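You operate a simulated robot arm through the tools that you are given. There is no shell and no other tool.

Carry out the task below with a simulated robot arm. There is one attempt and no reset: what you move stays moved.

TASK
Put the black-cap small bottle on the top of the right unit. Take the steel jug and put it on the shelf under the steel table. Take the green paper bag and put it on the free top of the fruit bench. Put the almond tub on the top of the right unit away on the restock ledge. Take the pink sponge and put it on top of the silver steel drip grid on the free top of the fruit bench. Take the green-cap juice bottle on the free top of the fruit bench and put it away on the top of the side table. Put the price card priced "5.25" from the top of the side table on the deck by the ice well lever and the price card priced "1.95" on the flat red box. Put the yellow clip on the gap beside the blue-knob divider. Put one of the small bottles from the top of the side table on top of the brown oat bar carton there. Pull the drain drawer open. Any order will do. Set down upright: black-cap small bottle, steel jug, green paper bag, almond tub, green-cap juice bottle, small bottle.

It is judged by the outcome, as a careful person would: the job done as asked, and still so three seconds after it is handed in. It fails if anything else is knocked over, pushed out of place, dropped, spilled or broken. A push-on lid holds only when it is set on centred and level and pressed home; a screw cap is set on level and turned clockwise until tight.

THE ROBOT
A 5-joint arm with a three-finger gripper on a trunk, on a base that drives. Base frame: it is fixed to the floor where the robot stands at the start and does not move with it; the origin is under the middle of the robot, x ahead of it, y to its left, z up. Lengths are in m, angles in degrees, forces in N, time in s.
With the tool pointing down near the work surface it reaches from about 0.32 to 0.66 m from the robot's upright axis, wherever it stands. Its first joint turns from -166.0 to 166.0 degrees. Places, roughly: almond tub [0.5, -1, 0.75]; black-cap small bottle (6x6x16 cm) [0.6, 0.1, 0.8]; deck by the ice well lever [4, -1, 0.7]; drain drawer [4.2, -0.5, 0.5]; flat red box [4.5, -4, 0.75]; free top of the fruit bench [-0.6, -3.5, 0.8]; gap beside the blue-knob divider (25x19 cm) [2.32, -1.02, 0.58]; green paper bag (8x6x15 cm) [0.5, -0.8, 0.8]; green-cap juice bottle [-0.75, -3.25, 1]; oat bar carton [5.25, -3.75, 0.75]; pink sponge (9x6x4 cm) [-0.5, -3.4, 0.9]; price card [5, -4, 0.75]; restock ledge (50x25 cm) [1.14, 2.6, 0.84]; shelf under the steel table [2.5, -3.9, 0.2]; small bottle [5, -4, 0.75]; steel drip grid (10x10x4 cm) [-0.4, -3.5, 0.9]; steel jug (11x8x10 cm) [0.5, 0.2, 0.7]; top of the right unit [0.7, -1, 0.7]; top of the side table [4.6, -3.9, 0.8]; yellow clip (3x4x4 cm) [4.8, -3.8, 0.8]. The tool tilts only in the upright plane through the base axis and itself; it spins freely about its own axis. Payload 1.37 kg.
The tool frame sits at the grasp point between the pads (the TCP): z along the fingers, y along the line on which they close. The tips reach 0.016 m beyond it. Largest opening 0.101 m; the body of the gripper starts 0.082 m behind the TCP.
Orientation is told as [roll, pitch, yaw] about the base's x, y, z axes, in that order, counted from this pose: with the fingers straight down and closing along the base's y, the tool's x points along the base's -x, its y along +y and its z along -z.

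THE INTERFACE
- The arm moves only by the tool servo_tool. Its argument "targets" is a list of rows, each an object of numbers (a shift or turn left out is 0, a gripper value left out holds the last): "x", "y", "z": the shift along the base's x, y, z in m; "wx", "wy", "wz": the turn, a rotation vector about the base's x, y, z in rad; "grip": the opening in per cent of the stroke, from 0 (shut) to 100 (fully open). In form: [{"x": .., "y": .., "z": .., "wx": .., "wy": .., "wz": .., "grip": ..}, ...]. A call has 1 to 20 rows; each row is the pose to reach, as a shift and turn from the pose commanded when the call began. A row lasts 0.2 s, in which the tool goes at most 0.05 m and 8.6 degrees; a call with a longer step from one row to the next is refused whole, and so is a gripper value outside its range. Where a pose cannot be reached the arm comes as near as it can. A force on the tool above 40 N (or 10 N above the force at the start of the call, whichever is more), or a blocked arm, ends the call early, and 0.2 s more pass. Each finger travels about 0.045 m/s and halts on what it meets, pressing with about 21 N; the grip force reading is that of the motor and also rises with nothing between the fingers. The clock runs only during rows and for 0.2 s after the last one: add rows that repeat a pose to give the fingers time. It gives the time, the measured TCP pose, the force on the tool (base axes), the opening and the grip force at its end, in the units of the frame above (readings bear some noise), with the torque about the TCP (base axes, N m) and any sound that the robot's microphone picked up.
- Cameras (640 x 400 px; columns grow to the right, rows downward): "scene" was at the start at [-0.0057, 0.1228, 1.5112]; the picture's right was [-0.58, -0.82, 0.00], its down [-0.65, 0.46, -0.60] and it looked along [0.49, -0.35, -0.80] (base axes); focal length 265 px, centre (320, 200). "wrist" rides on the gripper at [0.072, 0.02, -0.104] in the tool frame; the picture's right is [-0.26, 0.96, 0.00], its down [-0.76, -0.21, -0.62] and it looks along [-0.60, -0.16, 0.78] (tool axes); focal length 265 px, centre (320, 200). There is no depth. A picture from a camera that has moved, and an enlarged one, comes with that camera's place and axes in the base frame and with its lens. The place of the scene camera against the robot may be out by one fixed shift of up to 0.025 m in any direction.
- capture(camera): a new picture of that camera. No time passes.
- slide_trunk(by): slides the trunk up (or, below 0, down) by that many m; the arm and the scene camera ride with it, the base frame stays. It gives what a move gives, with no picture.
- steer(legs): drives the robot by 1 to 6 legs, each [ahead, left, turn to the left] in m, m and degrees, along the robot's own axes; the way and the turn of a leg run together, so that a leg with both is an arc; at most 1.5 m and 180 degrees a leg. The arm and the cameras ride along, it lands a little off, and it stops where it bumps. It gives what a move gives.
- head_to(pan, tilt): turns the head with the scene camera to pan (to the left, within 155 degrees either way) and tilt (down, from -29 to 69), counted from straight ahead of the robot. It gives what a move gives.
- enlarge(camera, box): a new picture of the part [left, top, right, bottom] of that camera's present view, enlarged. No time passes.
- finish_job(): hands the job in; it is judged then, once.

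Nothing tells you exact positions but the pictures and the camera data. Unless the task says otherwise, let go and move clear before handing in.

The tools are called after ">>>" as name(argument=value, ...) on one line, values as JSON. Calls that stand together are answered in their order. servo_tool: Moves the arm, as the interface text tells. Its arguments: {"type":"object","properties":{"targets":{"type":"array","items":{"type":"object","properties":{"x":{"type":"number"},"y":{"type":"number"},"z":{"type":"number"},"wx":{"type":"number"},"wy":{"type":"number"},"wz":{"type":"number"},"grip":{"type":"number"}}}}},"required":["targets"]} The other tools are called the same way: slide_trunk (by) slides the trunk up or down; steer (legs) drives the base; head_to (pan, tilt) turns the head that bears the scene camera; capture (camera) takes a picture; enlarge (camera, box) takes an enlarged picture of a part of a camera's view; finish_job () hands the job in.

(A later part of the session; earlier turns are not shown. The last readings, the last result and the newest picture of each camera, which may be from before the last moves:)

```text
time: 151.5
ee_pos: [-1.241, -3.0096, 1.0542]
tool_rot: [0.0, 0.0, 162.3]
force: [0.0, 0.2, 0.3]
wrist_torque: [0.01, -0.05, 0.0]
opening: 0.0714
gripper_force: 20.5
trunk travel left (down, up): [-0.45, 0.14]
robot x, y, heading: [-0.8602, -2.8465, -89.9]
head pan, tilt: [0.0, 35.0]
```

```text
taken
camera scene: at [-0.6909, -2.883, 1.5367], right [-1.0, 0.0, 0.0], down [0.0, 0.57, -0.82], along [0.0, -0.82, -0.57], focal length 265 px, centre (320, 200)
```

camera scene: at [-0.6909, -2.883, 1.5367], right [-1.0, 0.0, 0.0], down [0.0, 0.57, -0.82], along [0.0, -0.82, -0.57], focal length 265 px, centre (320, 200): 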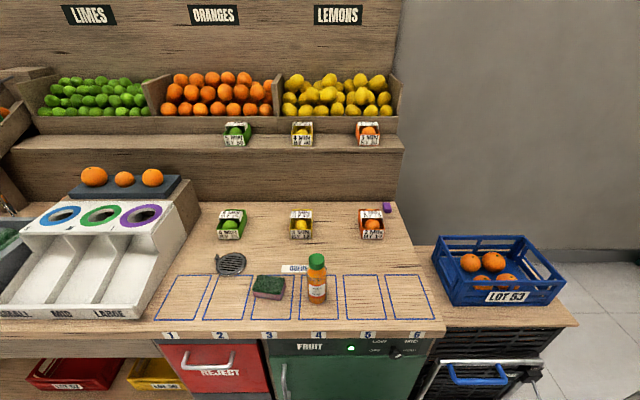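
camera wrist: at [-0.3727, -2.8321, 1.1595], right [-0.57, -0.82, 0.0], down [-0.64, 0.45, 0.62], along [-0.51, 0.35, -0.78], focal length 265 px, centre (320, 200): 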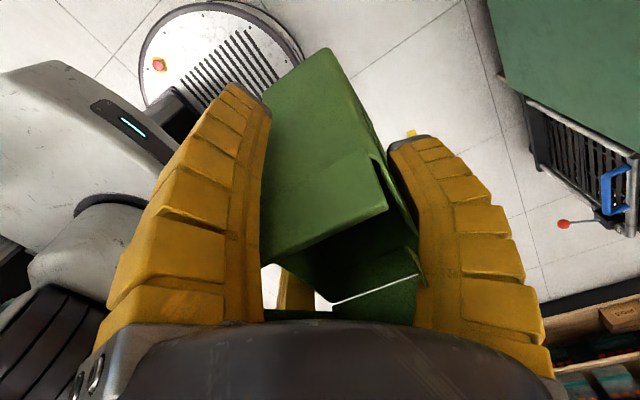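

Two views put the bench top at z≈0.88, the juice bottle at about (−0.667, −3.33), and slot 5 at (−0.80, −3.34). I'll swing the bag around to the front, to x −0.85.

>>> servo_tool(targets=[{"x": 0.025, "y": -0.04}, {"x": 0.05, "y": -0.08}, {"x": 0.08, "y": -0.12}, {"x": 0.115, "y": -0.15}, {"x": 0.15, "y": -0.18}, {"x": 0.19, "y": -0.205}, {"x": 0.23, "y": -0.225}, {"x": 0.27, "y": -0.24}, {"x": 0.31, "y": -0.25}, {"x": 0.35, "y": -0.26}, {"x": 0.391, "y": -0.27}, {"x": 0.391, "y": -0.31}, {"x": 0.391, "y": -0.35}, {"x": 0.391, "y": -0.35}])

>>> capture(camera="scene")

>>> capture(camera="wrist")

```text
time: 154.5
ee_pos: [-0.8523, -3.3599, 1.0545]
tool_rot: [0.0, 0.1, 162.3]
force: [0.3, 0.6, -0.3]
wrist_torque: [-0.01, 0.04, 0.01]
opening: 0.0711
gripper_force: 21.1
trunk travel left (down, up): [-0.45, 0.14]
robot x, y, heading: [-0.8587, -2.8453, -90.1]
head pan, tilt: [0.0, 35.0]
```

```text
taken
camera scene: at [-0.6905, -2.8826, 1.5367], right [-1.0, 0.0, 0.0], down [0.0, 0.57, -0.82], along [0.0, -0.82, -0.57], focal length 265 px, centre (320, 200)
```

scene: 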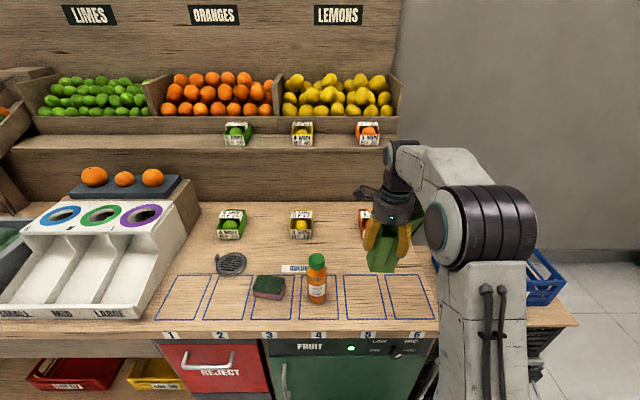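

```text
taken
camera wrist: at [-0.7902, -3.4004, 1.1595], right [-0.55, -0.84, 0.0], down [-0.66, 0.43, 0.62], along [-0.52, 0.34, -0.78], focal length 265 px, centre (320, 200)
```

wrist: 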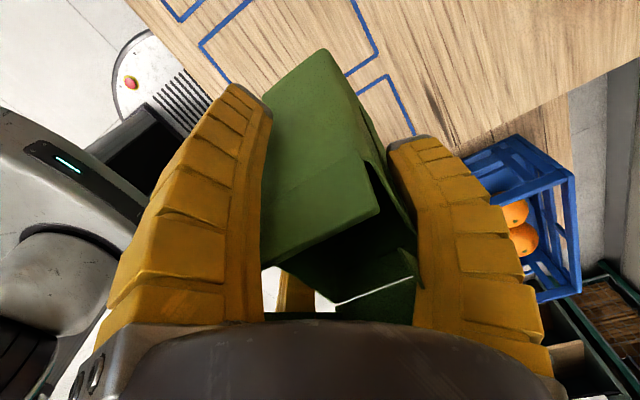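

The bag is over slots 5 and 6. I'll lower to near contact and then in small steps.

>>> servo_tool(targets=[{"z": -0.03}, {"z": -0.055}, {"z": -0.07}, {"z": -0.07}])

>>> enlarge(camera="scene", box=[290, 180, 490, 320])

```text
time: 155.5
ee_pos: [-0.8494, -3.3583, 0.985]
tool_rot: [0.1, 0.1, 162.3]
force: [-0.2, 0.1, -0.1]
wrist_torque: [-0.01, 0.01, -0.01]
opening: 0.0712
gripper_force: 21.4
trunk travel left (down, up): [-0.45, 0.14]
robot x, y, heading: [-0.8566, -2.846, -90.1]
head pan, tilt: [0.0, 35.0]
```

```text
2.86 times, centred on (390, 250) of scene
camera zoom: at [-0.6905, -2.8828, 1.5367], right [-1.0, 0.0, 0.0], down [0.0, 0.57, -0.82], along [0.0, -0.82, -0.57], focal length 758 px, centre (120, 57)
```

zoom: 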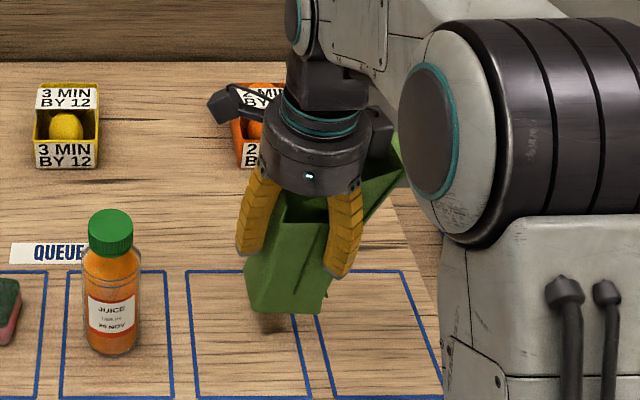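

>>> servo_tool(targets=[{"z": -0.006}, {"z": -0.012}, {"z": -0.012}])

>>> servo_tool(targets=[{"z": -0.002}, {"z": -0.004}, {"z": -0.004}])

>>> enlarge(camera="scene", box=[290, 180, 490, 320])

```text
time: 156.3
ee_pos: [-0.8511, -3.3595, 0.9714]
tool_rot: [0.0, 0.0, 162.2]
force: [-0.3, -0.3, -0.7]
wrist_torque: [0.04, 0.0, 0.01]
opening: 0.0711
gripper_force: 21.1
trunk travel left (down, up): [-0.45, 0.14]
robot x, y, heading: [-0.8592, -2.8438, -90.5]
head pan, tilt: [0.0, 35.0]
```

```text
time: 157.1
ee_pos: [-0.8507, -3.3594, 0.9681]
tool_rot: [0.2, 0.0, 162.3]
force: [-0.1, 0.2, 0.2]
wrist_torque: [-0.03, -0.01, 0.0]
opening: 0.0708
gripper_force: 21.1
trunk travel left (down, up): [-0.45, 0.14]
robot x, y, heading: [-0.8616, -2.8439, -90.0]
head pan, tilt: [0.0, 35.0]
```

```text
2.86 times, centred on (390, 250) of scene
camera zoom: at [-0.6905, -2.8828, 1.5367], right [-1.0, 0.0, 0.0], down [0.0, 0.57, -0.82], along [0.0, -0.82, -0.57], focal length 758 px, centre (120, 57)
```

zoom: 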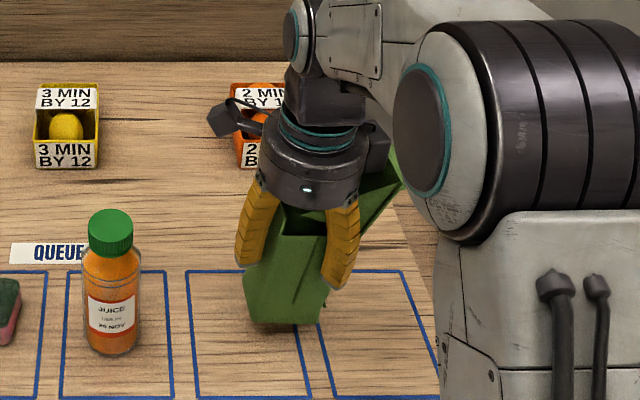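

Not in contact yet, but very near. I'll continue in small steps.

>>> servo_tool(targets=[{"z": -0.0015}, {"z": -0.003}, {"z": -0.003}])

>>> servo_tool(targets=[{"z": -0.0015}, {"z": -0.003}, {"z": -0.003}])

```text
time: 157.9
ee_pos: [-0.8501, -3.3597, 0.9665]
tool_rot: [0.0, 0.0, 162.3]
force: [-0.3, 0.9, -0.4]
wrist_torque: [0.02, -0.01, -0.03]
opening: 0.0711
gripper_force: 20.9
trunk travel left (down, up): [-0.45, 0.14]
robot x, y, heading: [-0.8601, -2.844, -90.1]
head pan, tilt: [0.0, 35.0]
```

```text
time: 158.7
ee_pos: [-0.8494, -3.3598, 0.9642]
tool_rot: [0.1, -0.1, 162.3]
force: [-1.0, -0.7, 0.1]
wrist_torque: [-0.02, 0.0, 0.02]
opening: 0.0709
gripper_force: 21.0
trunk travel left (down, up): [-0.45, 0.14]
robot x, y, heading: [-0.8651, -2.8437, -89.8]
head pan, tilt: [0.0, 35.0]
```

>>> servo_tool(targets=[{"z": -0.0015}, {"z": -0.003}, {"z": -0.003}])

>>> servo_tool(targets=[{"z": -0.0015}, {"z": -0.003}, {"z": -0.003}])

>>> enlarge(camera="scene", box=[330, 210, 430, 310])

```text
time: 159.5
ee_pos: [-0.8499, -3.359, 0.9602]
tool_rot: [0.0, 0.0, 162.2]
force: [-0.2, 0.3, -0.8]
wrist_torque: [-0.02, 0.02, 0.02]
opening: 0.0709
gripper_force: 20.8
trunk travel left (down, up): [-0.45, 0.14]
robot x, y, heading: [-0.8577, -2.8466, -89.9]
head pan, tilt: [0.0, 35.0]
```

```text
time: 160.3
ee_pos: [-0.8499, -3.3601, 0.9581]
tool_rot: [0.0, 0.0, 162.3]
force: [0.2, -0.5, -0.2]
wrist_torque: [0.01, 0.01, 0.0]
opening: 0.0706
gripper_force: 20.7
trunk travel left (down, up): [-0.45, 0.14]
robot x, y, heading: [-0.8623, -2.848, -90.3]
head pan, tilt: [0.0, 35.0]
```

```text
4.00 times, centred on (380, 260) of scene
camera zoom: at [-0.6905, -2.8828, 1.5367], right [-1.0, 0.0, 0.0], down [0.0, 0.57, -0.82], along [0.0, -0.82, -0.57], focal length 1062 px, centre (80, -40)
```

zoom: 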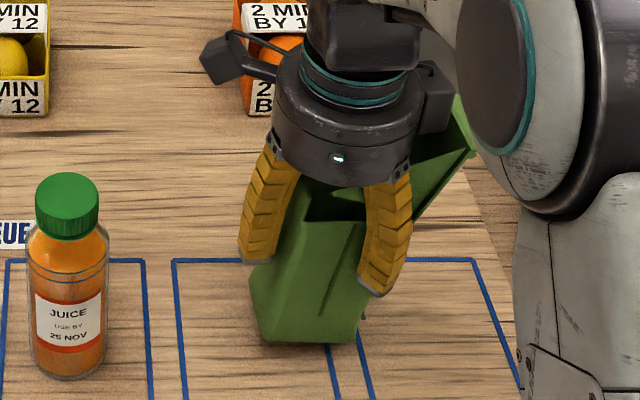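

>>> servo_tool(targets=[{"z": -0.002}, {"z": -0.004}, {"z": -0.004}])

>>> servo_tool(targets=[{"z": -0.002}, {"z": -0.004}, {"z": -0.004}])

>>> servo_tool(targets=[{"z": -0.002}, {"z": -0.004}, {"z": -0.004}])

>>> enlarge(camera="scene", box=[330, 210, 430, 310])

```text
time: 161.1
ee_pos: [-0.85, -3.36, 0.9535]
tool_rot: [0.0, 0.0, 162.2]
force: [-0.7, -0.9, -0.7]
wrist_torque: [0.01, 0.0, 0.03]
opening: 0.071
gripper_force: 20.7
trunk travel left (down, up): [-0.45, 0.14]
robot x, y, heading: [-0.8605, -2.8438, -90.2]
head pan, tilt: [0.0, 35.0]
```

```text
time: 161.9
ee_pos: [-0.8501, -3.3588, 0.9491]
tool_rot: [0.0, 0.0, 162.1]
force: [0.7, -0.2, 1.0]
wrist_torque: [0.03, -0.01, 0.01]
opening: 0.0708
gripper_force: 21.7
trunk travel left (down, up): [-0.45, 0.14]
robot x, y, heading: [-0.8573, -2.8454, -90.0]
head pan, tilt: [0.0, 35.0]
```

```text
time: 162.7
ee_pos: [-0.8517, -3.3607, 0.9465]
tool_rot: [0.0, 0.0, 162.2]
force: [-0.1, 0.4, 0.5]
wrist_torque: [0.01, 0.02, 0.0]
opening: 0.0708
gripper_force: 21.1
trunk travel left (down, up): [-0.45, 0.14]
robot x, y, heading: [-0.8589, -2.8443, -90.3]
head pan, tilt: [0.0, 35.0]
```

```text
4.00 times, centred on (380, 260) of scene
camera zoom: at [-0.6905, -2.8828, 1.5367], right [-1.0, 0.0, 0.0], down [0.0, 0.57, -0.82], along [0.0, -0.82, -0.57], focal length 1062 px, centre (80, -40)
```

zoom: 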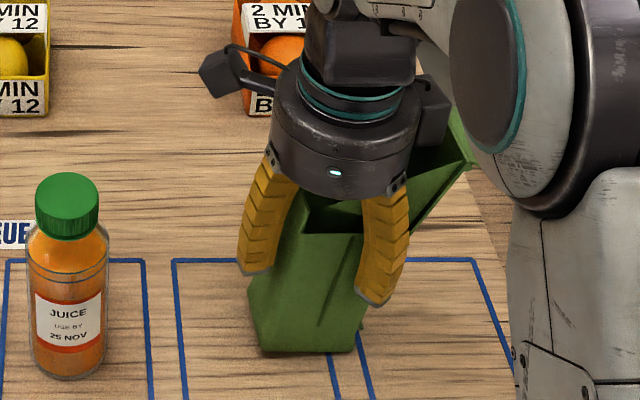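

>>> servo_tool(targets=[{"z": -0.002}, {"z": -0.004}, {"z": -0.004}])

>>> servo_tool(targets=[{"z": -0.002}, {"z": -0.004}, {"z": -0.004}])

>>> enlarge(camera="scene", box=[330, 210, 430, 310])

```text
time: 163.5
ee_pos: [-0.8495, -3.36, 0.9434]
tool_rot: [0.1, 0.2, 162.1]
force: [-1.6, 1.8, 16.6]
wrist_torque: [-0.19, 0.66, 0.0]
opening: 0.0708
gripper_force: 21.0
trunk travel left (down, up): [-0.45, 0.14]
robot x, y, heading: [-0.8615, -2.8481, -89.9]
head pan, tilt: [0.0, 35.0]
```

```text
time: 164.3
ee_pos: [-0.8494, -3.3596, 0.9385]
tool_rot: [0.2, 0.0, 162.3]
force: [1.6, -0.1, 22.2]
wrist_torque: [-0.14, 0.58, -0.02]
opening: 0.0712
gripper_force: 21.4
trunk travel left (down, up): [-0.45, 0.14]
robot x, y, heading: [-0.8593, -2.8432, -89.9]
head pan, tilt: [0.0, 35.0]
```

```text
4.00 times, centred on (380, 260) of scene
camera zoom: at [-0.6902, -2.8806, 1.5368], right [-1.0, 0.0, 0.0], down [0.0, 0.57, -0.82], along [0.0, -0.82, -0.57], focal length 1062 px, centre (80, -40)
```

zoom: 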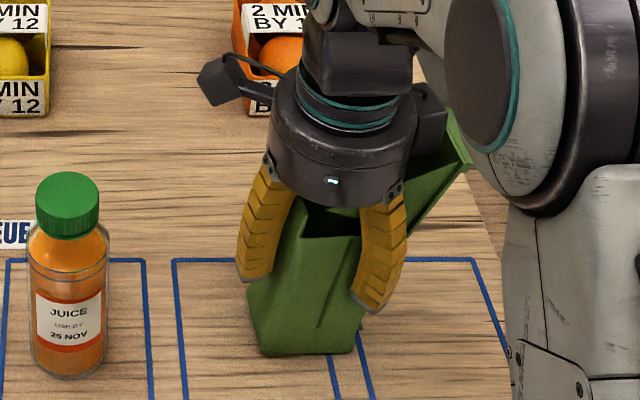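

Contact at TCP z≈0.944, so the bench top is near 0.859; the −x side touched first. I'll ease up, release and look.

>>> servo_tool(targets=[{"z": 0.002}, {"z": 0.002, "grip": 80}, {"z": 0.002, "grip": 90}, {"z": 0.002, "grip": 100}, {"z": 0.002, "grip": 100}, {"z": 0.002, "grip": 100}])

>>> enlarge(camera="scene", box=[330, 210, 430, 310])

>>> capture(camera="wrist")

```text
time: 165.7
ee_pos: [-0.8504, -3.3606, 0.9391]
tool_rot: [0.0, 0.0, 162.3]
force: [0.4, -0.1, -0.1]
wrist_torque: [-0.01, 0.01, 0.02]
opening: 0.1007
gripper_force: 0.0
trunk travel left (down, up): [-0.45, 0.14]
robot x, y, heading: [-0.8595, -2.8401, -90.2]
head pan, tilt: [0.0, 35.0]
```

```text
4.00 times, centred on (380, 260) of scene
camera zoom: at [-0.6906, -2.8828, 1.5367], right [-1.0, 0.0, 0.0], down [0.0, 0.57, -0.82], along [0.0, -0.82, -0.57], focal length 1062 px, centre (80, -40)
```

zoom: 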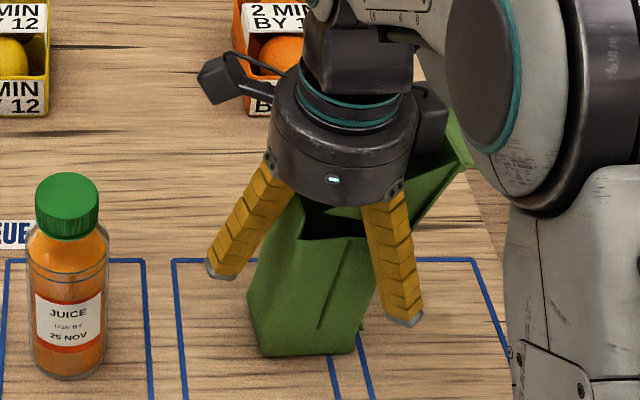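

```text
taken
camera wrist: at [-0.7887, -3.4008, 1.0446], right [-0.55, -0.84, 0.0], down [-0.66, 0.43, 0.62], along [-0.52, 0.34, -0.78], focal length 265 px, centre (320, 200)
```

wrist: 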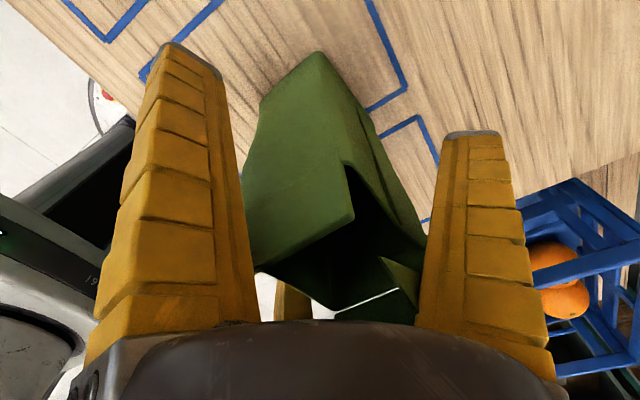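

The bag is standing on its own. I'll lift straight up.

>>> servo_tool(targets=[{"z": 0.02}, {"z": 0.05}, {"z": 0.09}, {"z": 0.13}, {"z": 0.17}, {"z": 0.2}, {"z": 0.2, "y": 0.04}, {"z": 0.2, "y": 0.08}, {"z": 0.2, "y": 0.12}])

>>> capture(camera="scene")

>>> enlarge(camera="scene", box=[200, 190, 440, 330])

```text
time: 167.7
ee_pos: [-0.8495, -3.2388, 1.1384]
tool_rot: [0.1, 0.0, 162.3]
force: [0.2, 0.0, 0.3]
wrist_torque: [-0.01, 0.04, 0.03]
opening: 0.1005
gripper_force: 0.2
trunk travel left (down, up): [-0.45, 0.14]
robot x, y, heading: [-0.8594, -2.8459, -90.0]
head pan, tilt: [0.0, 35.0]
```

```text
taken
camera scene: at [-0.6905, -2.882, 1.5367], right [-1.0, 0.0, 0.0], down [0.0, 0.57, -0.82], along [0.0, -0.82, -0.57], focal length 265 px, centre (320, 200)
```

scene: 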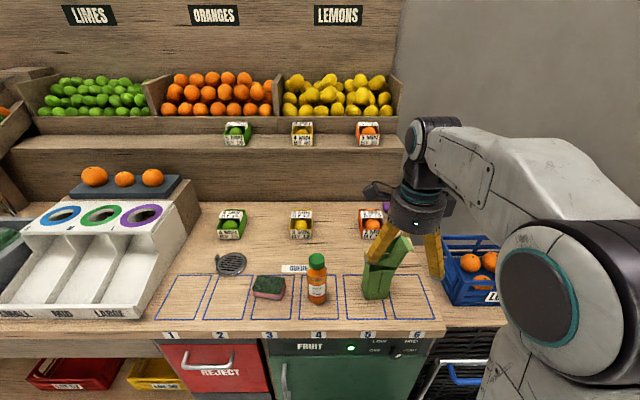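

```text
2.67 times, centred on (320, 260) of scene
camera zoom: at [-0.6905, -2.882, 1.5367], right [-1.0, 0.0, 0.0], down [0.0, 0.57, -0.82], along [0.0, -0.82, -0.57], focal length 708 px, centre (320, 40)
```

zoom: 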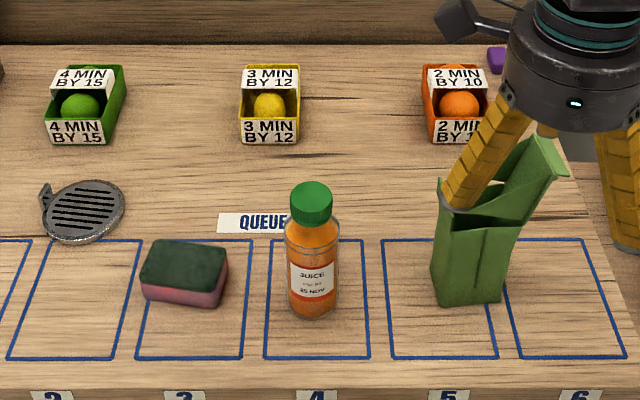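

The bag stands upright on the bench. Next is the sponge near (−0.526, −3.37), to go on the grid near (−0.388, −3.46); I'll shift the robot left.

>>> steer(legs=[[0.03, 0.38, 0]])

>>> servo_tool(targets=[{"wz": 0.07}, {"wz": 0.134}, {"wz": 0.134, "y": -0.03}])

>>> capture(camera="wrist")

>>> capture(camera="scene")

```text
time: 170.1
ee_pos: [-0.4719, -3.2699, 1.139]
tool_rot: [0.0, 0.0, 162.4]
force: [-0.2, -0.4, 0.1]
wrist_torque: [0.01, 0.03, -0.01]
opening: 0.1003
gripper_force: 0.0
trunk travel left (down, up): [-0.45, 0.14]
robot x, y, heading: [-0.4827, -2.8761, -90.1]
head pan, tilt: [0.0, 35.0]
```

```text
time: 170.9
ee_pos: [-0.4703, -3.3012, 1.1373]
tool_rot: [0.0, 0.0, 170.0]
force: [-0.2, -0.3, 0.2]
wrist_torque: [-0.02, -0.01, -0.02]
opening: 0.1006
gripper_force: 0.0
trunk travel left (down, up): [-0.45, 0.14]
robot x, y, heading: [-0.4812, -2.8771, -89.7]
head pan, tilt: [0.0, 35.0]
```

```text
taken
camera wrist: at [-0.4055, -3.3326, 1.2432], right [-0.43, -0.9, 0.0], down [-0.71, 0.33, 0.62], along [-0.56, 0.27, -0.78], focal length 265 px, centre (320, 200)
```

wrist: 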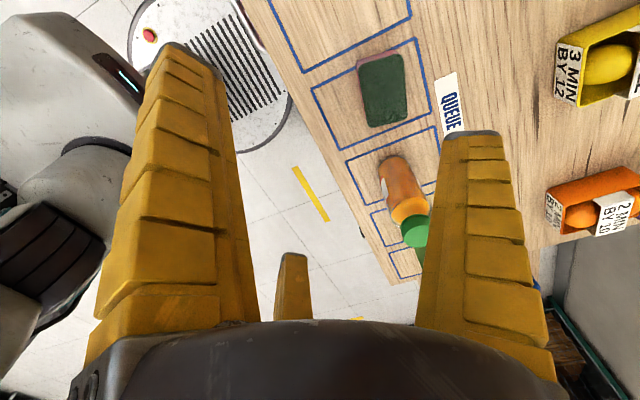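

```text
taken
camera scene: at [-0.3127, -2.9134, 1.5367], right [-1.0, 0.0, 0.0], down [0.0, 0.57, -0.82], along [0.0, -0.82, -0.57], focal length 265 px, centre (320, 200)
```

scene: 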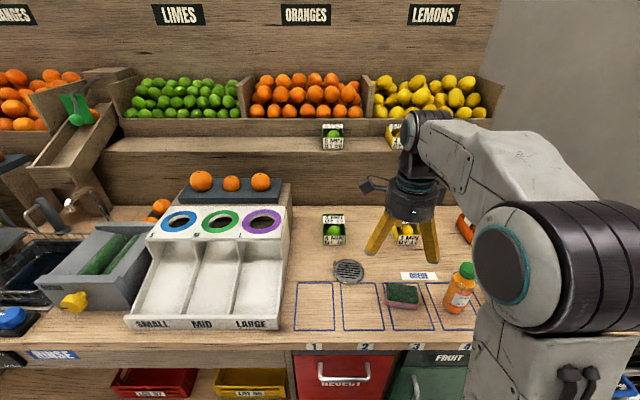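

The sponge is centred at about (−0.528, −3.363) and its long axis matches my tool orientation. I'll move over it and descend partway.

>>> servo_tool(targets=[{"x": -0.03, "y": -0.03}, {"x": -0.058, "y": -0.063}, {"x": -0.058, "y": -0.063, "z": -0.04}, {"x": -0.058, "y": -0.063, "z": -0.08}, {"x": -0.058, "y": -0.063, "z": -0.12}, {"x": -0.058, "y": -0.063, "z": -0.16}, {"x": -0.058, "y": -0.063, "z": -0.18}, {"x": -0.058, "y": -0.063, "z": -0.18}])

>>> capture(camera="wrist")

>>> enlarge(camera="scene", box=[290, 210, 490, 350])

```text
time: 172.7
ee_pos: [-0.5306, -3.362, 0.9568]
tool_rot: [0.1, 0.0, 170.0]
force: [-0.4, -0.4, -0.4]
wrist_torque: [0.03, -0.02, 0.0]
opening: 0.1007
gripper_force: 0.0
trunk travel left (down, up): [-0.45, 0.14]
robot x, y, heading: [-0.4793, -2.87, -89.9]
head pan, tilt: [0.0, 35.0]
```

```text
taken
camera wrist: at [-0.4634, -3.3938, 1.0625], right [-0.43, -0.9, 0.0], down [-0.71, 0.34, 0.62], along [-0.56, 0.27, -0.78], focal length 265 px, centre (320, 200)
```

wrist: 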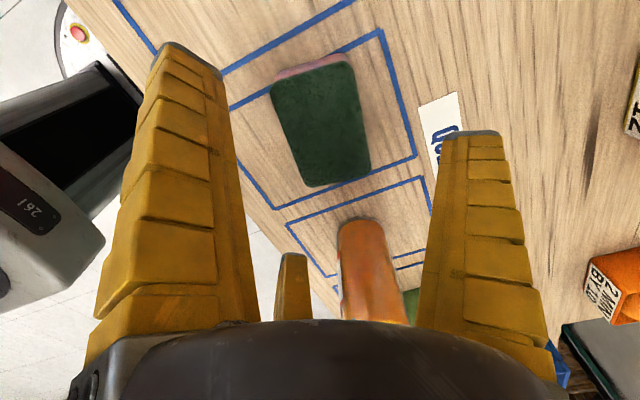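

```text
2.86 times, centred on (390, 280) of scene
camera zoom: at [-0.3127, -2.9125, 1.5367], right [-1.0, 0.0, 0.0], down [0.0, 0.57, -0.82], along [0.0, -0.82, -0.57], focal length 758 px, centre (120, -29)
```

zoom: 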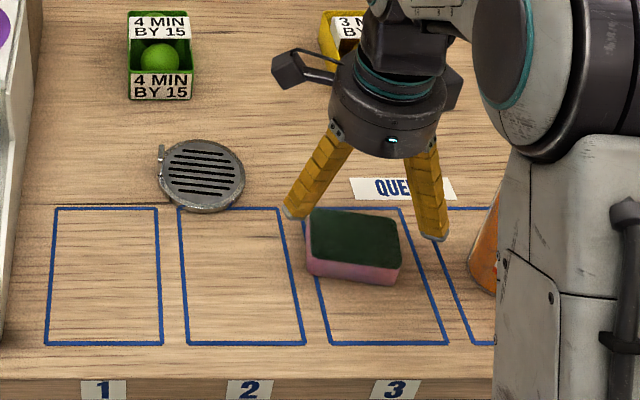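

The sponge is centred between the fingers. I'll descend to z 0.884 and close.

>>> servo_tool(targets=[{"x": 0.004, "y": -0.003, "z": -0.03}, {"x": 0.004, "y": -0.003, "z": -0.06}, {"x": 0.004, "y": -0.003, "z": -0.072}, {"x": 0.004, "y": -0.003, "z": -0.072, "grip": 80}, {"x": 0.004, "y": -0.003, "z": -0.072, "grip": 65}, {"x": 0.004, "y": -0.003, "z": -0.072, "grip": 50}, {"x": 0.004, "y": -0.003, "z": -0.072, "grip": 40}, {"x": 0.004, "y": -0.003, "z": -0.072, "grip": 40}, {"x": 0.004, "y": -0.003, "z": -0.072, "grip": 40}])

>>> capture(camera="wrist")

>>> enlarge(camera="scene", box=[290, 210, 490, 350])

```text
time: 174.7
ee_pos: [-0.5256, -3.3649, 0.8877]
tool_rot: [0.0, 0.0, 170.0]
force: [0.7, 0.9, 0.3]
wrist_torque: [-0.01, 0.01, -0.01]
opening: 0.0736
gripper_force: 21.4
trunk travel left (down, up): [-0.45, 0.14]
robot x, y, heading: [-0.48, -2.8755, -89.9]
head pan, tilt: [0.0, 35.0]
```

```text
taken
camera wrist: at [-0.4598, -3.3964, 0.992], right [-0.43, -0.9, 0.0], down [-0.71, 0.34, 0.62], along [-0.56, 0.27, -0.78], focal length 265 px, centre (320, 200)
```

wrist: 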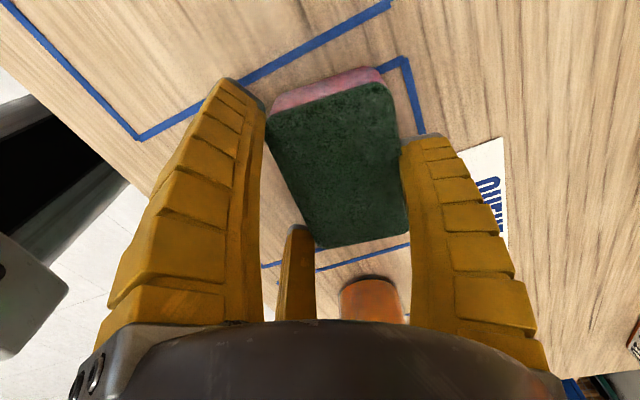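

```text
2.86 times, centred on (390, 280) of scene
camera zoom: at [-0.3127, -2.9126, 1.5367], right [-1.0, 0.0, 0.0], down [0.0, 0.57, -0.82], along [0.0, -0.82, -0.57], focal length 758 px, centre (120, -29)
```

zoom: 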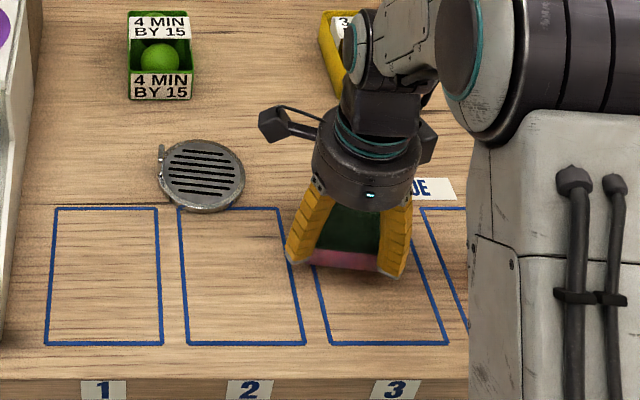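

The fingers halted at 0.074 m and all three appear to touch the sponge. I'll lift slightly and check.

>>> servo_tool(targets=[{"z": 0.01}, {"z": 0.03}, {"z": 0.06}, {"z": 0.09}, {"z": 0.09}])

>>> capture(camera="wrist")

>>> enlarge(camera="scene", box=[290, 210, 490, 350])

```text
time: 175.9
ee_pos: [-0.5253, -3.3645, 0.9769]
tool_rot: [0.0, 0.1, 170.1]
force: [0.2, 0.5, -0.3]
wrist_torque: [0.02, 0.0, -0.04]
opening: 0.0722
gripper_force: 21.0
trunk travel left (down, up): [-0.45, 0.14]
robot x, y, heading: [-0.4844, -2.8778, -89.8]
head pan, tilt: [0.0, 35.0]
```

```text
taken
camera wrist: at [-0.4587, -3.3967, 1.0812], right [-0.43, -0.9, 0.0], down [-0.71, 0.33, 0.62], along [-0.56, 0.27, -0.78], focal length 265 px, centre (320, 200)
```

wrist: 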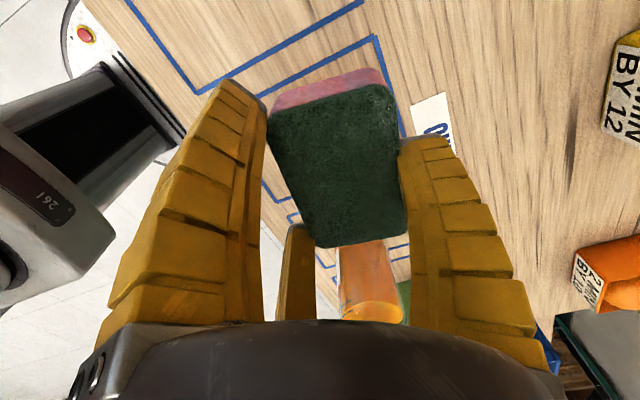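

```text
2.86 times, centred on (390, 280) of scene
camera zoom: at [-0.3127, -2.9125, 1.5367], right [-1.0, 0.0, 0.0], down [0.0, 0.57, -0.82], along [0.0, -0.82, -0.57], focal length 758 px, centre (120, -29)
```

zoom: 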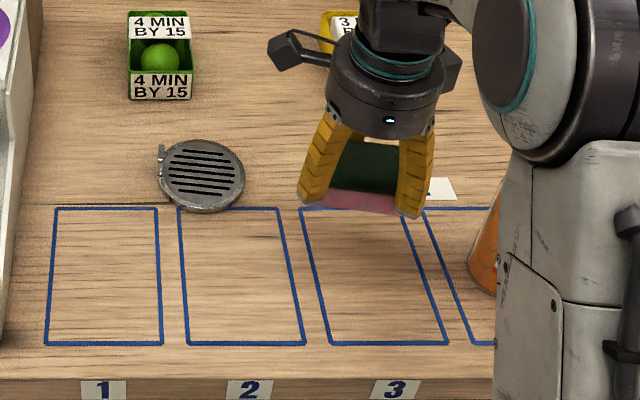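

The sponge is held. The grid has a small knob on its back-left edge, so I'll turn the sponge by 70° to keep clear of it and carry it over (−0.387, −3.466).

>>> servo_tool(targets=[{"z": 0.03, "wz": 0.14}, {"z": 0.03, "wz": 0.28}, {"z": 0.03, "wz": 0.42}, {"z": 0.03, "wz": 0.56}, {"z": 0.03, "wz": 0.7}, {"z": 0.03, "wz": 0.84}, {"z": 0.03, "wz": 0.98}, {"z": 0.03, "wz": 1.12}, {"z": 0.03, "wz": 1.22}, {"z": 0.03, "wz": 1.22, "x": 0.035, "y": -0.025}, {"z": 0.03, "wz": 1.22, "x": 0.07, "y": -0.05}, {"z": 0.03, "wz": 1.22, "x": 0.105, "y": -0.075}, {"z": 0.03, "wz": 1.22, "x": 0.137, "y": -0.1}, {"z": 0.03, "wz": 1.22, "x": 0.137, "y": -0.1}])

>>> capture(camera="wrist")

>>> enlarge(camera="scene", box=[260, 190, 460, 330])

```text
time: 178.9
ee_pos: [-0.3902, -3.4656, 1.0073]
tool_rot: [0.1, -0.1, -120.1]
force: [-0.7, -0.3, 0.3]
wrist_torque: [-0.02, 0.01, 0.0]
opening: 0.0721
gripper_force: 20.6
trunk travel left (down, up): [-0.45, 0.14]
robot x, y, heading: [-0.4857, -2.8747, -90.2]
head pan, tilt: [0.0, 35.0]
```

```text
taken
camera wrist: at [-0.3385, -3.4127, 1.1118], right [0.7, -0.71, 0.0], down [-0.56, -0.55, 0.62], along [-0.44, -0.44, -0.78], focal length 265 px, centre (320, 200)
```

wrist: 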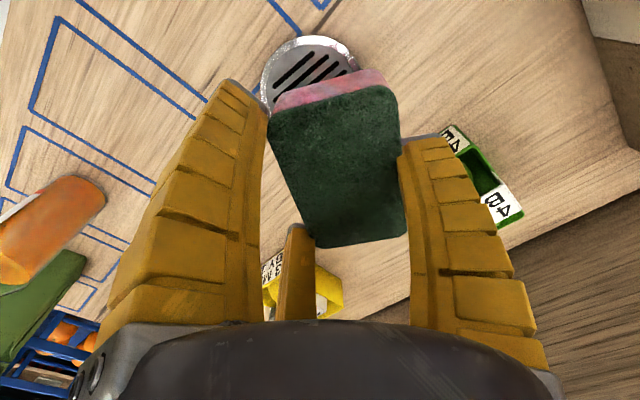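

```text
2.86 times, centred on (360, 260) of scene
camera zoom: at [-0.3127, -2.9125, 1.5367], right [-1.0, 0.0, 0.0], down [0.0, 0.57, -0.82], along [0.0, -0.82, -0.57], focal length 758 px, centre (206, 29)
```

zoom: 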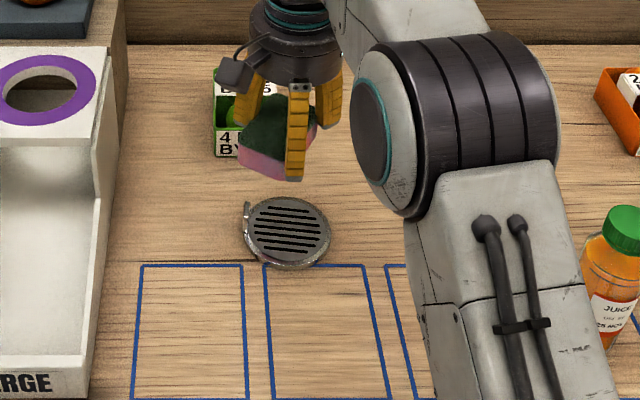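

The sponge's centre sits about 1.5 cm to +x of the TCP, so I'll offset the TCP to (−0.403, −3.466) and lower.

>>> servo_tool(targets=[{"x": -0.013, "z": -0.03}, {"x": -0.013, "z": -0.06}, {"x": -0.013, "z": -0.075}, {"x": -0.013, "z": -0.075}])

>>> capture(camera="wrist")

>>> enlarge(camera="scene", box=[300, 210, 400, 290])

```text
time: 179.9
ee_pos: [-0.4024, -3.4653, 0.9294]
tool_rot: [0.0, 0.0, -120.1]
force: [-0.1, 0.1, 0.2]
wrist_torque: [0.03, 0.03, -0.03]
opening: 0.0718
gripper_force: 20.4
trunk travel left (down, up): [-0.45, 0.14]
robot x, y, heading: [-0.4821, -2.8738, -90.1]
head pan, tilt: [0.0, 35.0]
```

```text
taken
camera wrist: at [-0.3509, -3.4124, 1.0352], right [0.7, -0.71, 0.0], down [-0.56, -0.55, 0.62], along [-0.44, -0.44, -0.78], focal length 265 px, centre (320, 200)
```

wrist: 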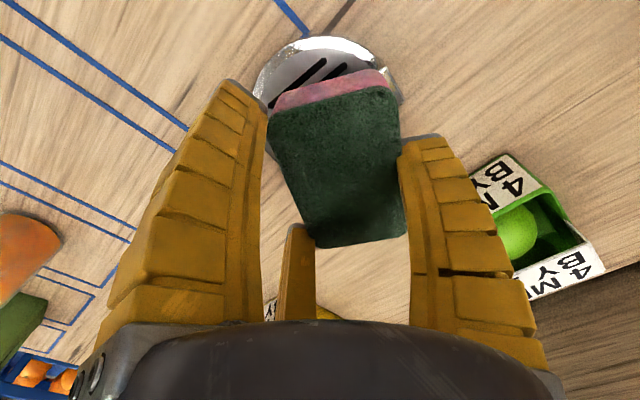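

```text
5.00 times, centred on (350, 250) of scene
camera zoom: at [-0.3128, -2.9125, 1.5367], right [-1.0, 0.0, 0.0], down [0.0, 0.57, -0.82], along [0.0, -0.82, -0.57], focal length 1327 px, centre (170, -50)
```

zoom: 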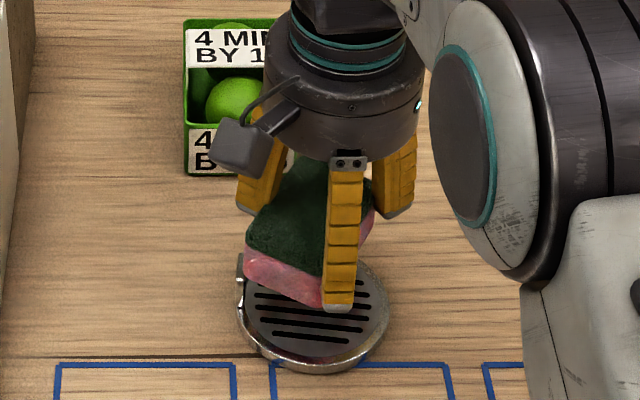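

The sponge is centred over the grid within about 8 mm. I'll nudge y by +6 mm and lower to contact.

>>> servo_tool(targets=[{"x": 0.002, "y": 0.006, "z": -0.006}, {"x": 0.002, "y": 0.006, "z": -0.012}, {"x": 0.002, "y": 0.006, "z": -0.016}, {"x": 0.002, "y": 0.006, "z": -0.016}])

>>> servo_tool(targets=[{"z": -0.002}, {"z": -0.004}, {"z": -0.004}])

>>> servo_tool(targets=[{"z": -0.002}, {"z": -0.004}, {"z": -0.004}])

>>> enlarge(camera="scene", box=[300, 210, 400, 290])

```text
time: 180.9
ee_pos: [-0.4003, -3.4595, 0.9179]
tool_rot: [0.1, -0.2, -120.1]
force: [-1.1, -1.0, 17.8]
wrist_torque: [-0.01, -0.79, -0.03]
opening: 0.0745
gripper_force: 20.6
trunk travel left (down, up): [-0.45, 0.14]
robot x, y, heading: [-0.4823, -2.8764, -90.0]
head pan, tilt: [0.0, 35.0]
```

```text
time: 181.7
ee_pos: [-0.4005, -3.458, 0.9119]
tool_rot: [0.1, -0.1, -120.0]
force: [-1.2, 1.3, 19.8]
wrist_torque: [0.05, -0.93, 0.03]
opening: 0.0745
gripper_force: 20.5
trunk travel left (down, up): [-0.45, 0.14]
robot x, y, heading: [-0.4831, -2.8765, -89.9]
head pan, tilt: [0.0, 35.0]
```

```text
time: 182.5
ee_pos: [-0.399, -3.4568, 0.9039]
tool_rot: [-0.5, 0.4, -119.9]
force: [0.3, -0.6, -1.0]
wrist_torque: [0.04, 0.01, -0.03]
opening: 0.0698
gripper_force: 20.8
trunk travel left (down, up): [-0.45, 0.14]
robot x, y, heading: [-0.483, -2.8724, -90.1]
head pan, tilt: [0.0, 35.0]
```

```text
5.00 times, centred on (350, 250) of scene
camera zoom: at [-0.3125, -2.9132, 1.5362], right [-1.0, 0.0, 0.0], down [0.0, 0.57, -0.82], along [0.0, -0.82, -0.57], focal length 1327 px, centre (170, -50)
```

zoom: 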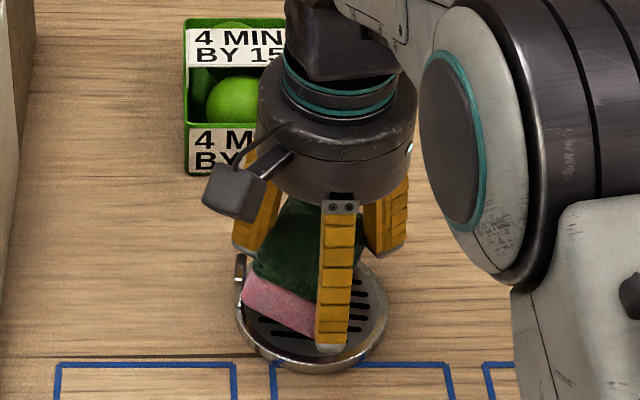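

The sponge touched at its +x side and then slipped slightly in the grip. I'll look with the wrist camera before releasing.

>>> capture(camera="wrist")

```text
taken
camera wrist: at [-0.3476, -3.4057, 1.0093], right [0.7, -0.71, -0.01], down [-0.56, -0.56, 0.62], along [-0.44, -0.43, -0.79], focal length 265 px, centre (320, 200)
```

wrist: 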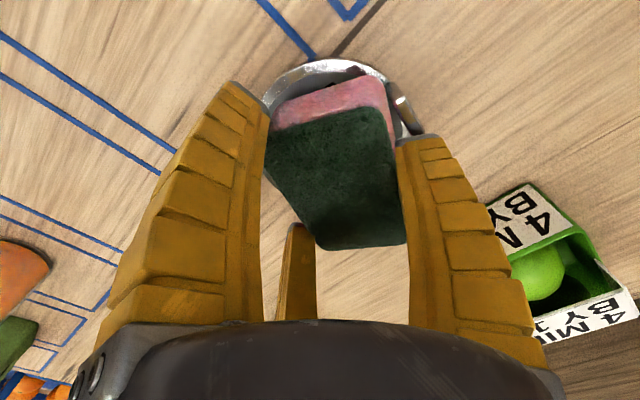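

The grid's upright tab is just beside the sponge now, at +x. I'll lower a little more to seat the sponge.

>>> servo_tool(targets=[{"z": -0.002}, {"z": -0.004}, {"z": -0.004}])

>>> capture(camera="wrist")

>>> enlarge(camera="scene", box=[300, 210, 400, 290])

```text
time: 183.3
ee_pos: [-0.3997, -3.4596, 0.9032]
tool_rot: [0.0, 0.0, -120.0]
force: [0.7, -0.3, 0.6]
wrist_torque: [0.01, 0.01, 0.03]
opening: 0.0683
gripper_force: 21.0
trunk travel left (down, up): [-0.45, 0.14]
robot x, y, heading: [-0.4819, -2.874, -90.0]
head pan, tilt: [0.0, 35.0]
```

```text
taken
camera wrist: at [-0.3481, -3.4064, 1.0082], right [0.7, -0.71, 0.0], down [-0.56, -0.55, 0.62], along [-0.44, -0.44, -0.78], focal length 265 px, centre (320, 200)
```

wrist: 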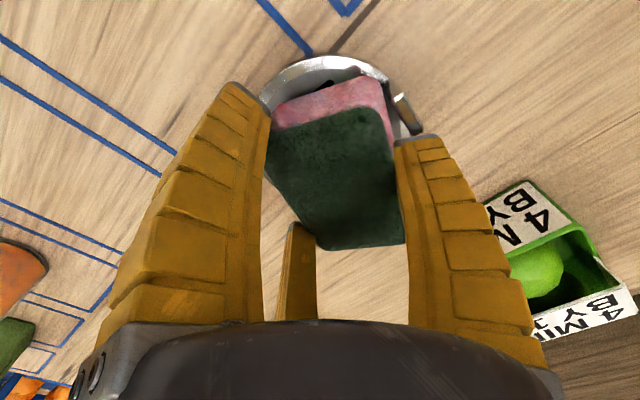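

```text
5.00 times, centred on (350, 250) of scene
camera zoom: at [-0.3127, -2.9125, 1.5367], right [-1.0, 0.0, 0.0], down [0.0, 0.57, -0.82], along [0.0, -0.82, -0.57], focal length 1327 px, centre (170, -50)
```

zoom: 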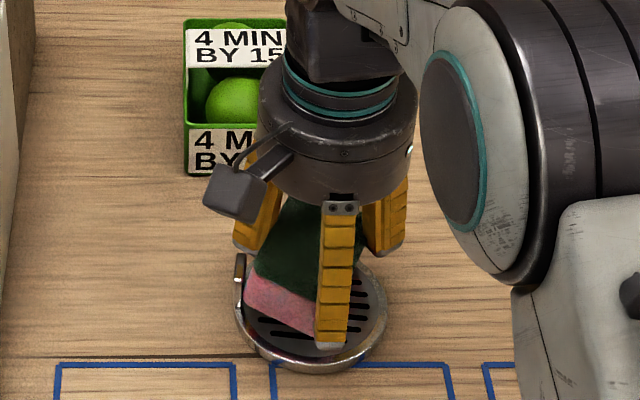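

>>> servo_tool(targets=[{"z": -0.002}, {"z": -0.004}, {"z": -0.004}])

>>> servo_tool(targets=[{"z": -0.002}, {"z": -0.004}, {"z": -0.004}])

>>> enlarge(camera="scene", box=[300, 210, 400, 290])

```text
time: 184.1
ee_pos: [-0.4009, -3.4591, 0.9004]
tool_rot: [0.1, -0.1, -120.0]
force: [0.2, 0.5, 4.4]
wrist_torque: [-0.15, 0.12, 0.0]
opening: 0.0677
gripper_force: 20.9
trunk travel left (down, up): [-0.45, 0.14]
robot x, y, heading: [-0.4815, -2.874, -90.1]
head pan, tilt: [0.0, 35.0]
```

```text
time: 184.9
ee_pos: [-0.3998, -3.4597, 0.8969]
tool_rot: [0.2, -0.3, -120.0]
force: [-0.2, -0.3, 16.3]
wrist_torque: [-0.53, 0.08, -0.07]
opening: 0.0672
gripper_force: 21.2
trunk travel left (down, up): [-0.45, 0.14]
robot x, y, heading: [-0.4821, -2.8752, -89.8]
head pan, tilt: [0.0, 35.0]
```

```text
5.00 times, centred on (350, 250) of scene
camera zoom: at [-0.313, -2.9108, 1.5369], right [-1.0, 0.0, 0.0], down [0.0, 0.57, -0.82], along [0.0, -0.82, -0.57], focal length 1327 px, centre (170, -50)
```

zoom: 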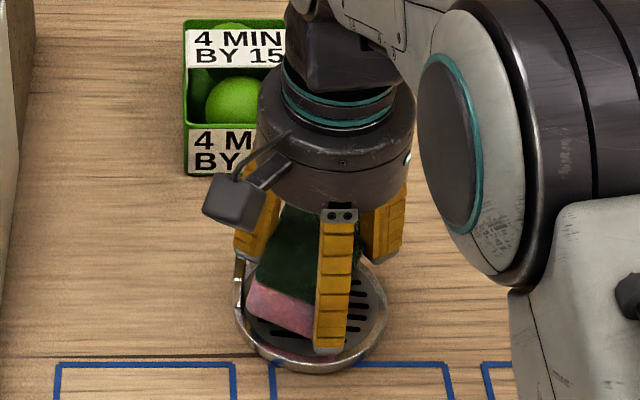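

The sponge is pressed onto the grid. I'll release and look.

>>> servo_tool(targets=[{"z": 0.002}, {"z": 0.002, "grip": 75}, {"z": 0.002, "grip": 85}, {"z": 0.002, "grip": 95}, {"z": 0.002, "grip": 95}, {"z": 0.002, "grip": 95}])

>>> capture(camera="wrist")

>>> enlarge(camera="scene", box=[300, 210, 400, 290])

```text
time: 186.3
ee_pos: [-0.3988, -3.4596, 0.8972]
tool_rot: [0.0, 0.0, -120.1]
force: [0.6, 0.5, -0.1]
wrist_torque: [-0.04, 0.03, 0.0]
opening: 0.0965
gripper_force: 0.6
trunk travel left (down, up): [-0.45, 0.14]
robot x, y, heading: [-0.4817, -2.8751, -90.2]
head pan, tilt: [0.0, 35.0]
```

```text
taken
camera wrist: at [-0.3478, -3.4066, 1.0025], right [0.7, -0.71, 0.0], down [-0.56, -0.55, 0.62], along [-0.44, -0.44, -0.78], focal length 265 px, centre (320, 200)
```

wrist: 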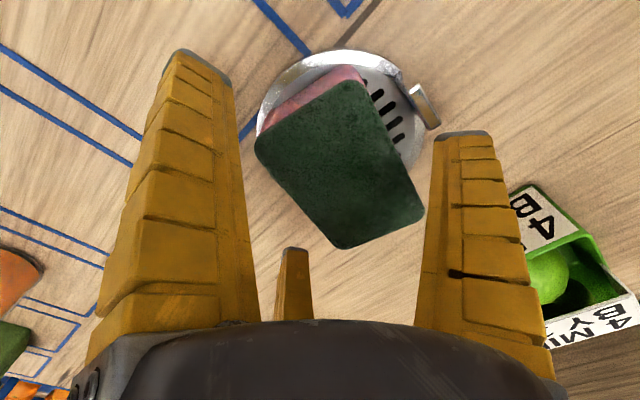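

```text
5.00 times, centred on (350, 250) of scene
camera zoom: at [-0.3127, -2.9126, 1.5367], right [-1.0, 0.0, 0.0], down [0.0, 0.57, -0.82], along [0.0, -0.82, -0.57], focal length 1327 px, centre (170, -50)
```

zoom: 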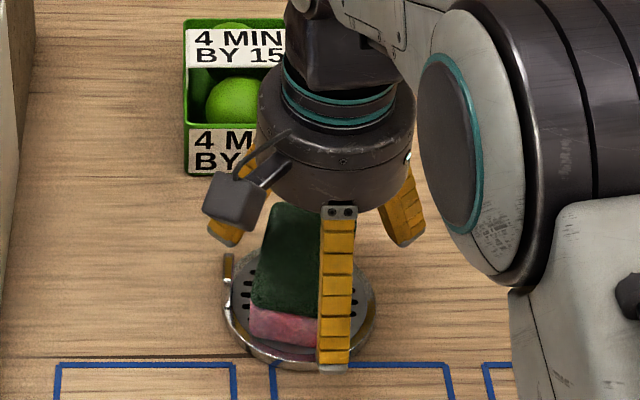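

The sponge has settled on the grid, and the grid shifted only a few millimetres. I'll lift off and verify.

>>> servo_tool(targets=[{"z": 0.015}, {"z": 0.04}, {"z": 0.08}, {"z": 0.12}, {"z": 0.16}, {"z": 0.2}, {"z": 0.24}, {"z": 0.24, "y": 0.04, "x": -0.02}, {"z": 0.24, "y": 0.08, "x": -0.04}, {"z": 0.24, "y": 0.12, "x": -0.06}])

>>> enlarge(camera="scene", box=[290, 210, 430, 310])

>>> capture(camera="wrist")

```text
time: 188.5
ee_pos: [-0.4608, -3.3384, 1.138]
tool_rot: [0.1, -0.1, -120.2]
force: [0.3, 0.2, -0.2]
wrist_torque: [0.05, 0.0, 0.03]
opening: 0.0966
gripper_force: 0.1
out of reach, approached as far as the arm can: row 7
trunk travel left (down, up): [-0.45, 0.14]
robot x, y, heading: [-0.4843, -2.8749, -90.0]
head pan, tilt: [0.0, 35.0]
```

```text
4.00 times, centred on (360, 260) of scene
camera zoom: at [-0.3129, -2.9116, 1.5367], right [-1.0, 0.0, 0.0], down [0.0, 0.57, -0.82], along [0.0, -0.82, -0.57], focal length 1062 px, centre (160, -40)
```

zoom: 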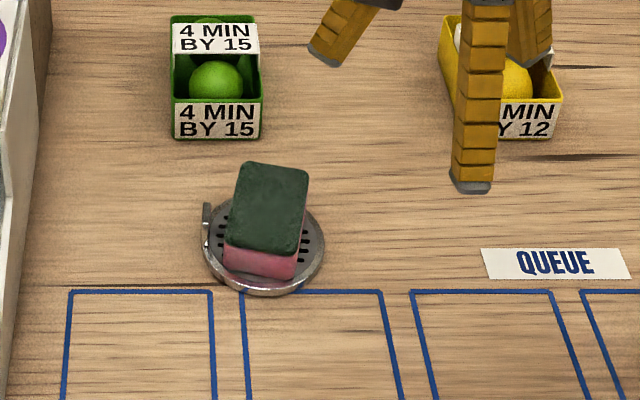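

```text
taken
camera wrist: at [-0.4089, -3.2853, 1.242], right [0.7, -0.71, 0.0], down [-0.56, -0.55, 0.62], along [-0.44, -0.44, -0.78], focal length 265 px, centre (320, 200)
```

wrist: 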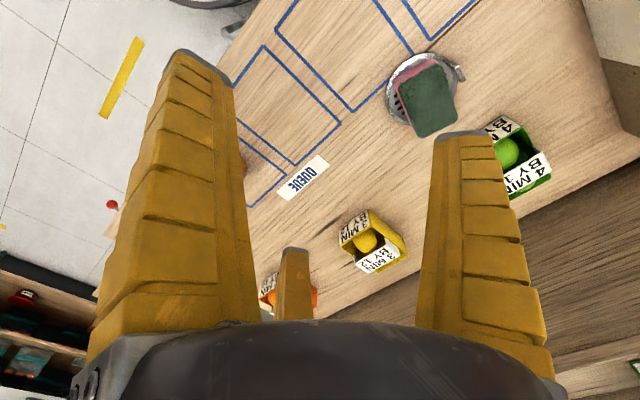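

The sponge rests flat on the grid. Now the juice bottle near (−0.667, −3.337): I'll move above it.

>>> servo_tool(targets=[{"x": -0.045}, {"x": -0.09}, {"x": -0.135}, {"x": -0.18}, {"x": -0.206, "grip": 100}, {"x": -0.206}])

>>> capture(camera="wrist")

>>> capture(camera="scene")

```text
time: 189.9
ee_pos: [-0.6661, -3.3402, 1.1403]
tool_rot: [0.0, 0.0, -120.0]
force: [-0.2, 0.0, -0.4]
wrist_torque: [0.01, 0.01, 0.0]
opening: 0.1008
gripper_force: 0.1
trunk travel left (down, up): [-0.45, 0.14]
robot x, y, heading: [-0.4817, -2.8751, -90.1]
head pan, tilt: [0.0, 35.0]
```

```text
taken
camera wrist: at [-0.6144, -3.287, 1.2441], right [0.7, -0.71, 0.0], down [-0.56, -0.55, 0.62], along [-0.44, -0.44, -0.78], focal length 265 px, centre (320, 200)
```

wrist: 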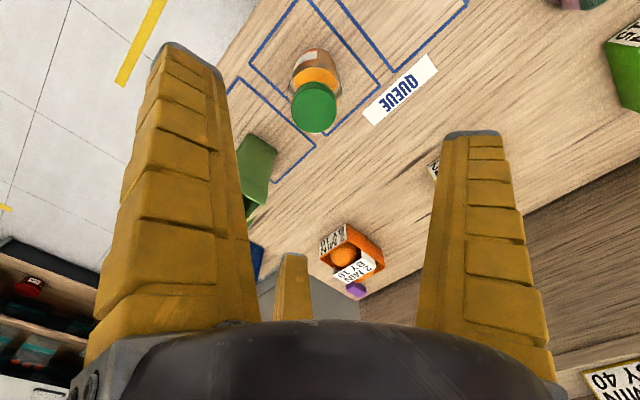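

```text
taken
camera scene: at [-0.3127, -2.9125, 1.5367], right [-1.0, 0.0, 0.0], down [0.0, 0.57, -0.82], along [0.0, -0.82, -0.57], focal length 265 px, centre (320, 200)
```

scene: 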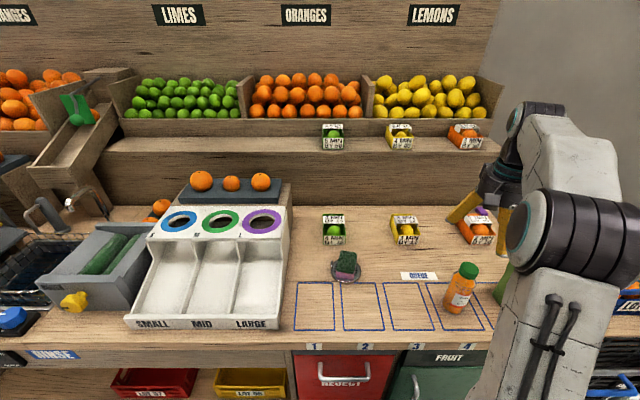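

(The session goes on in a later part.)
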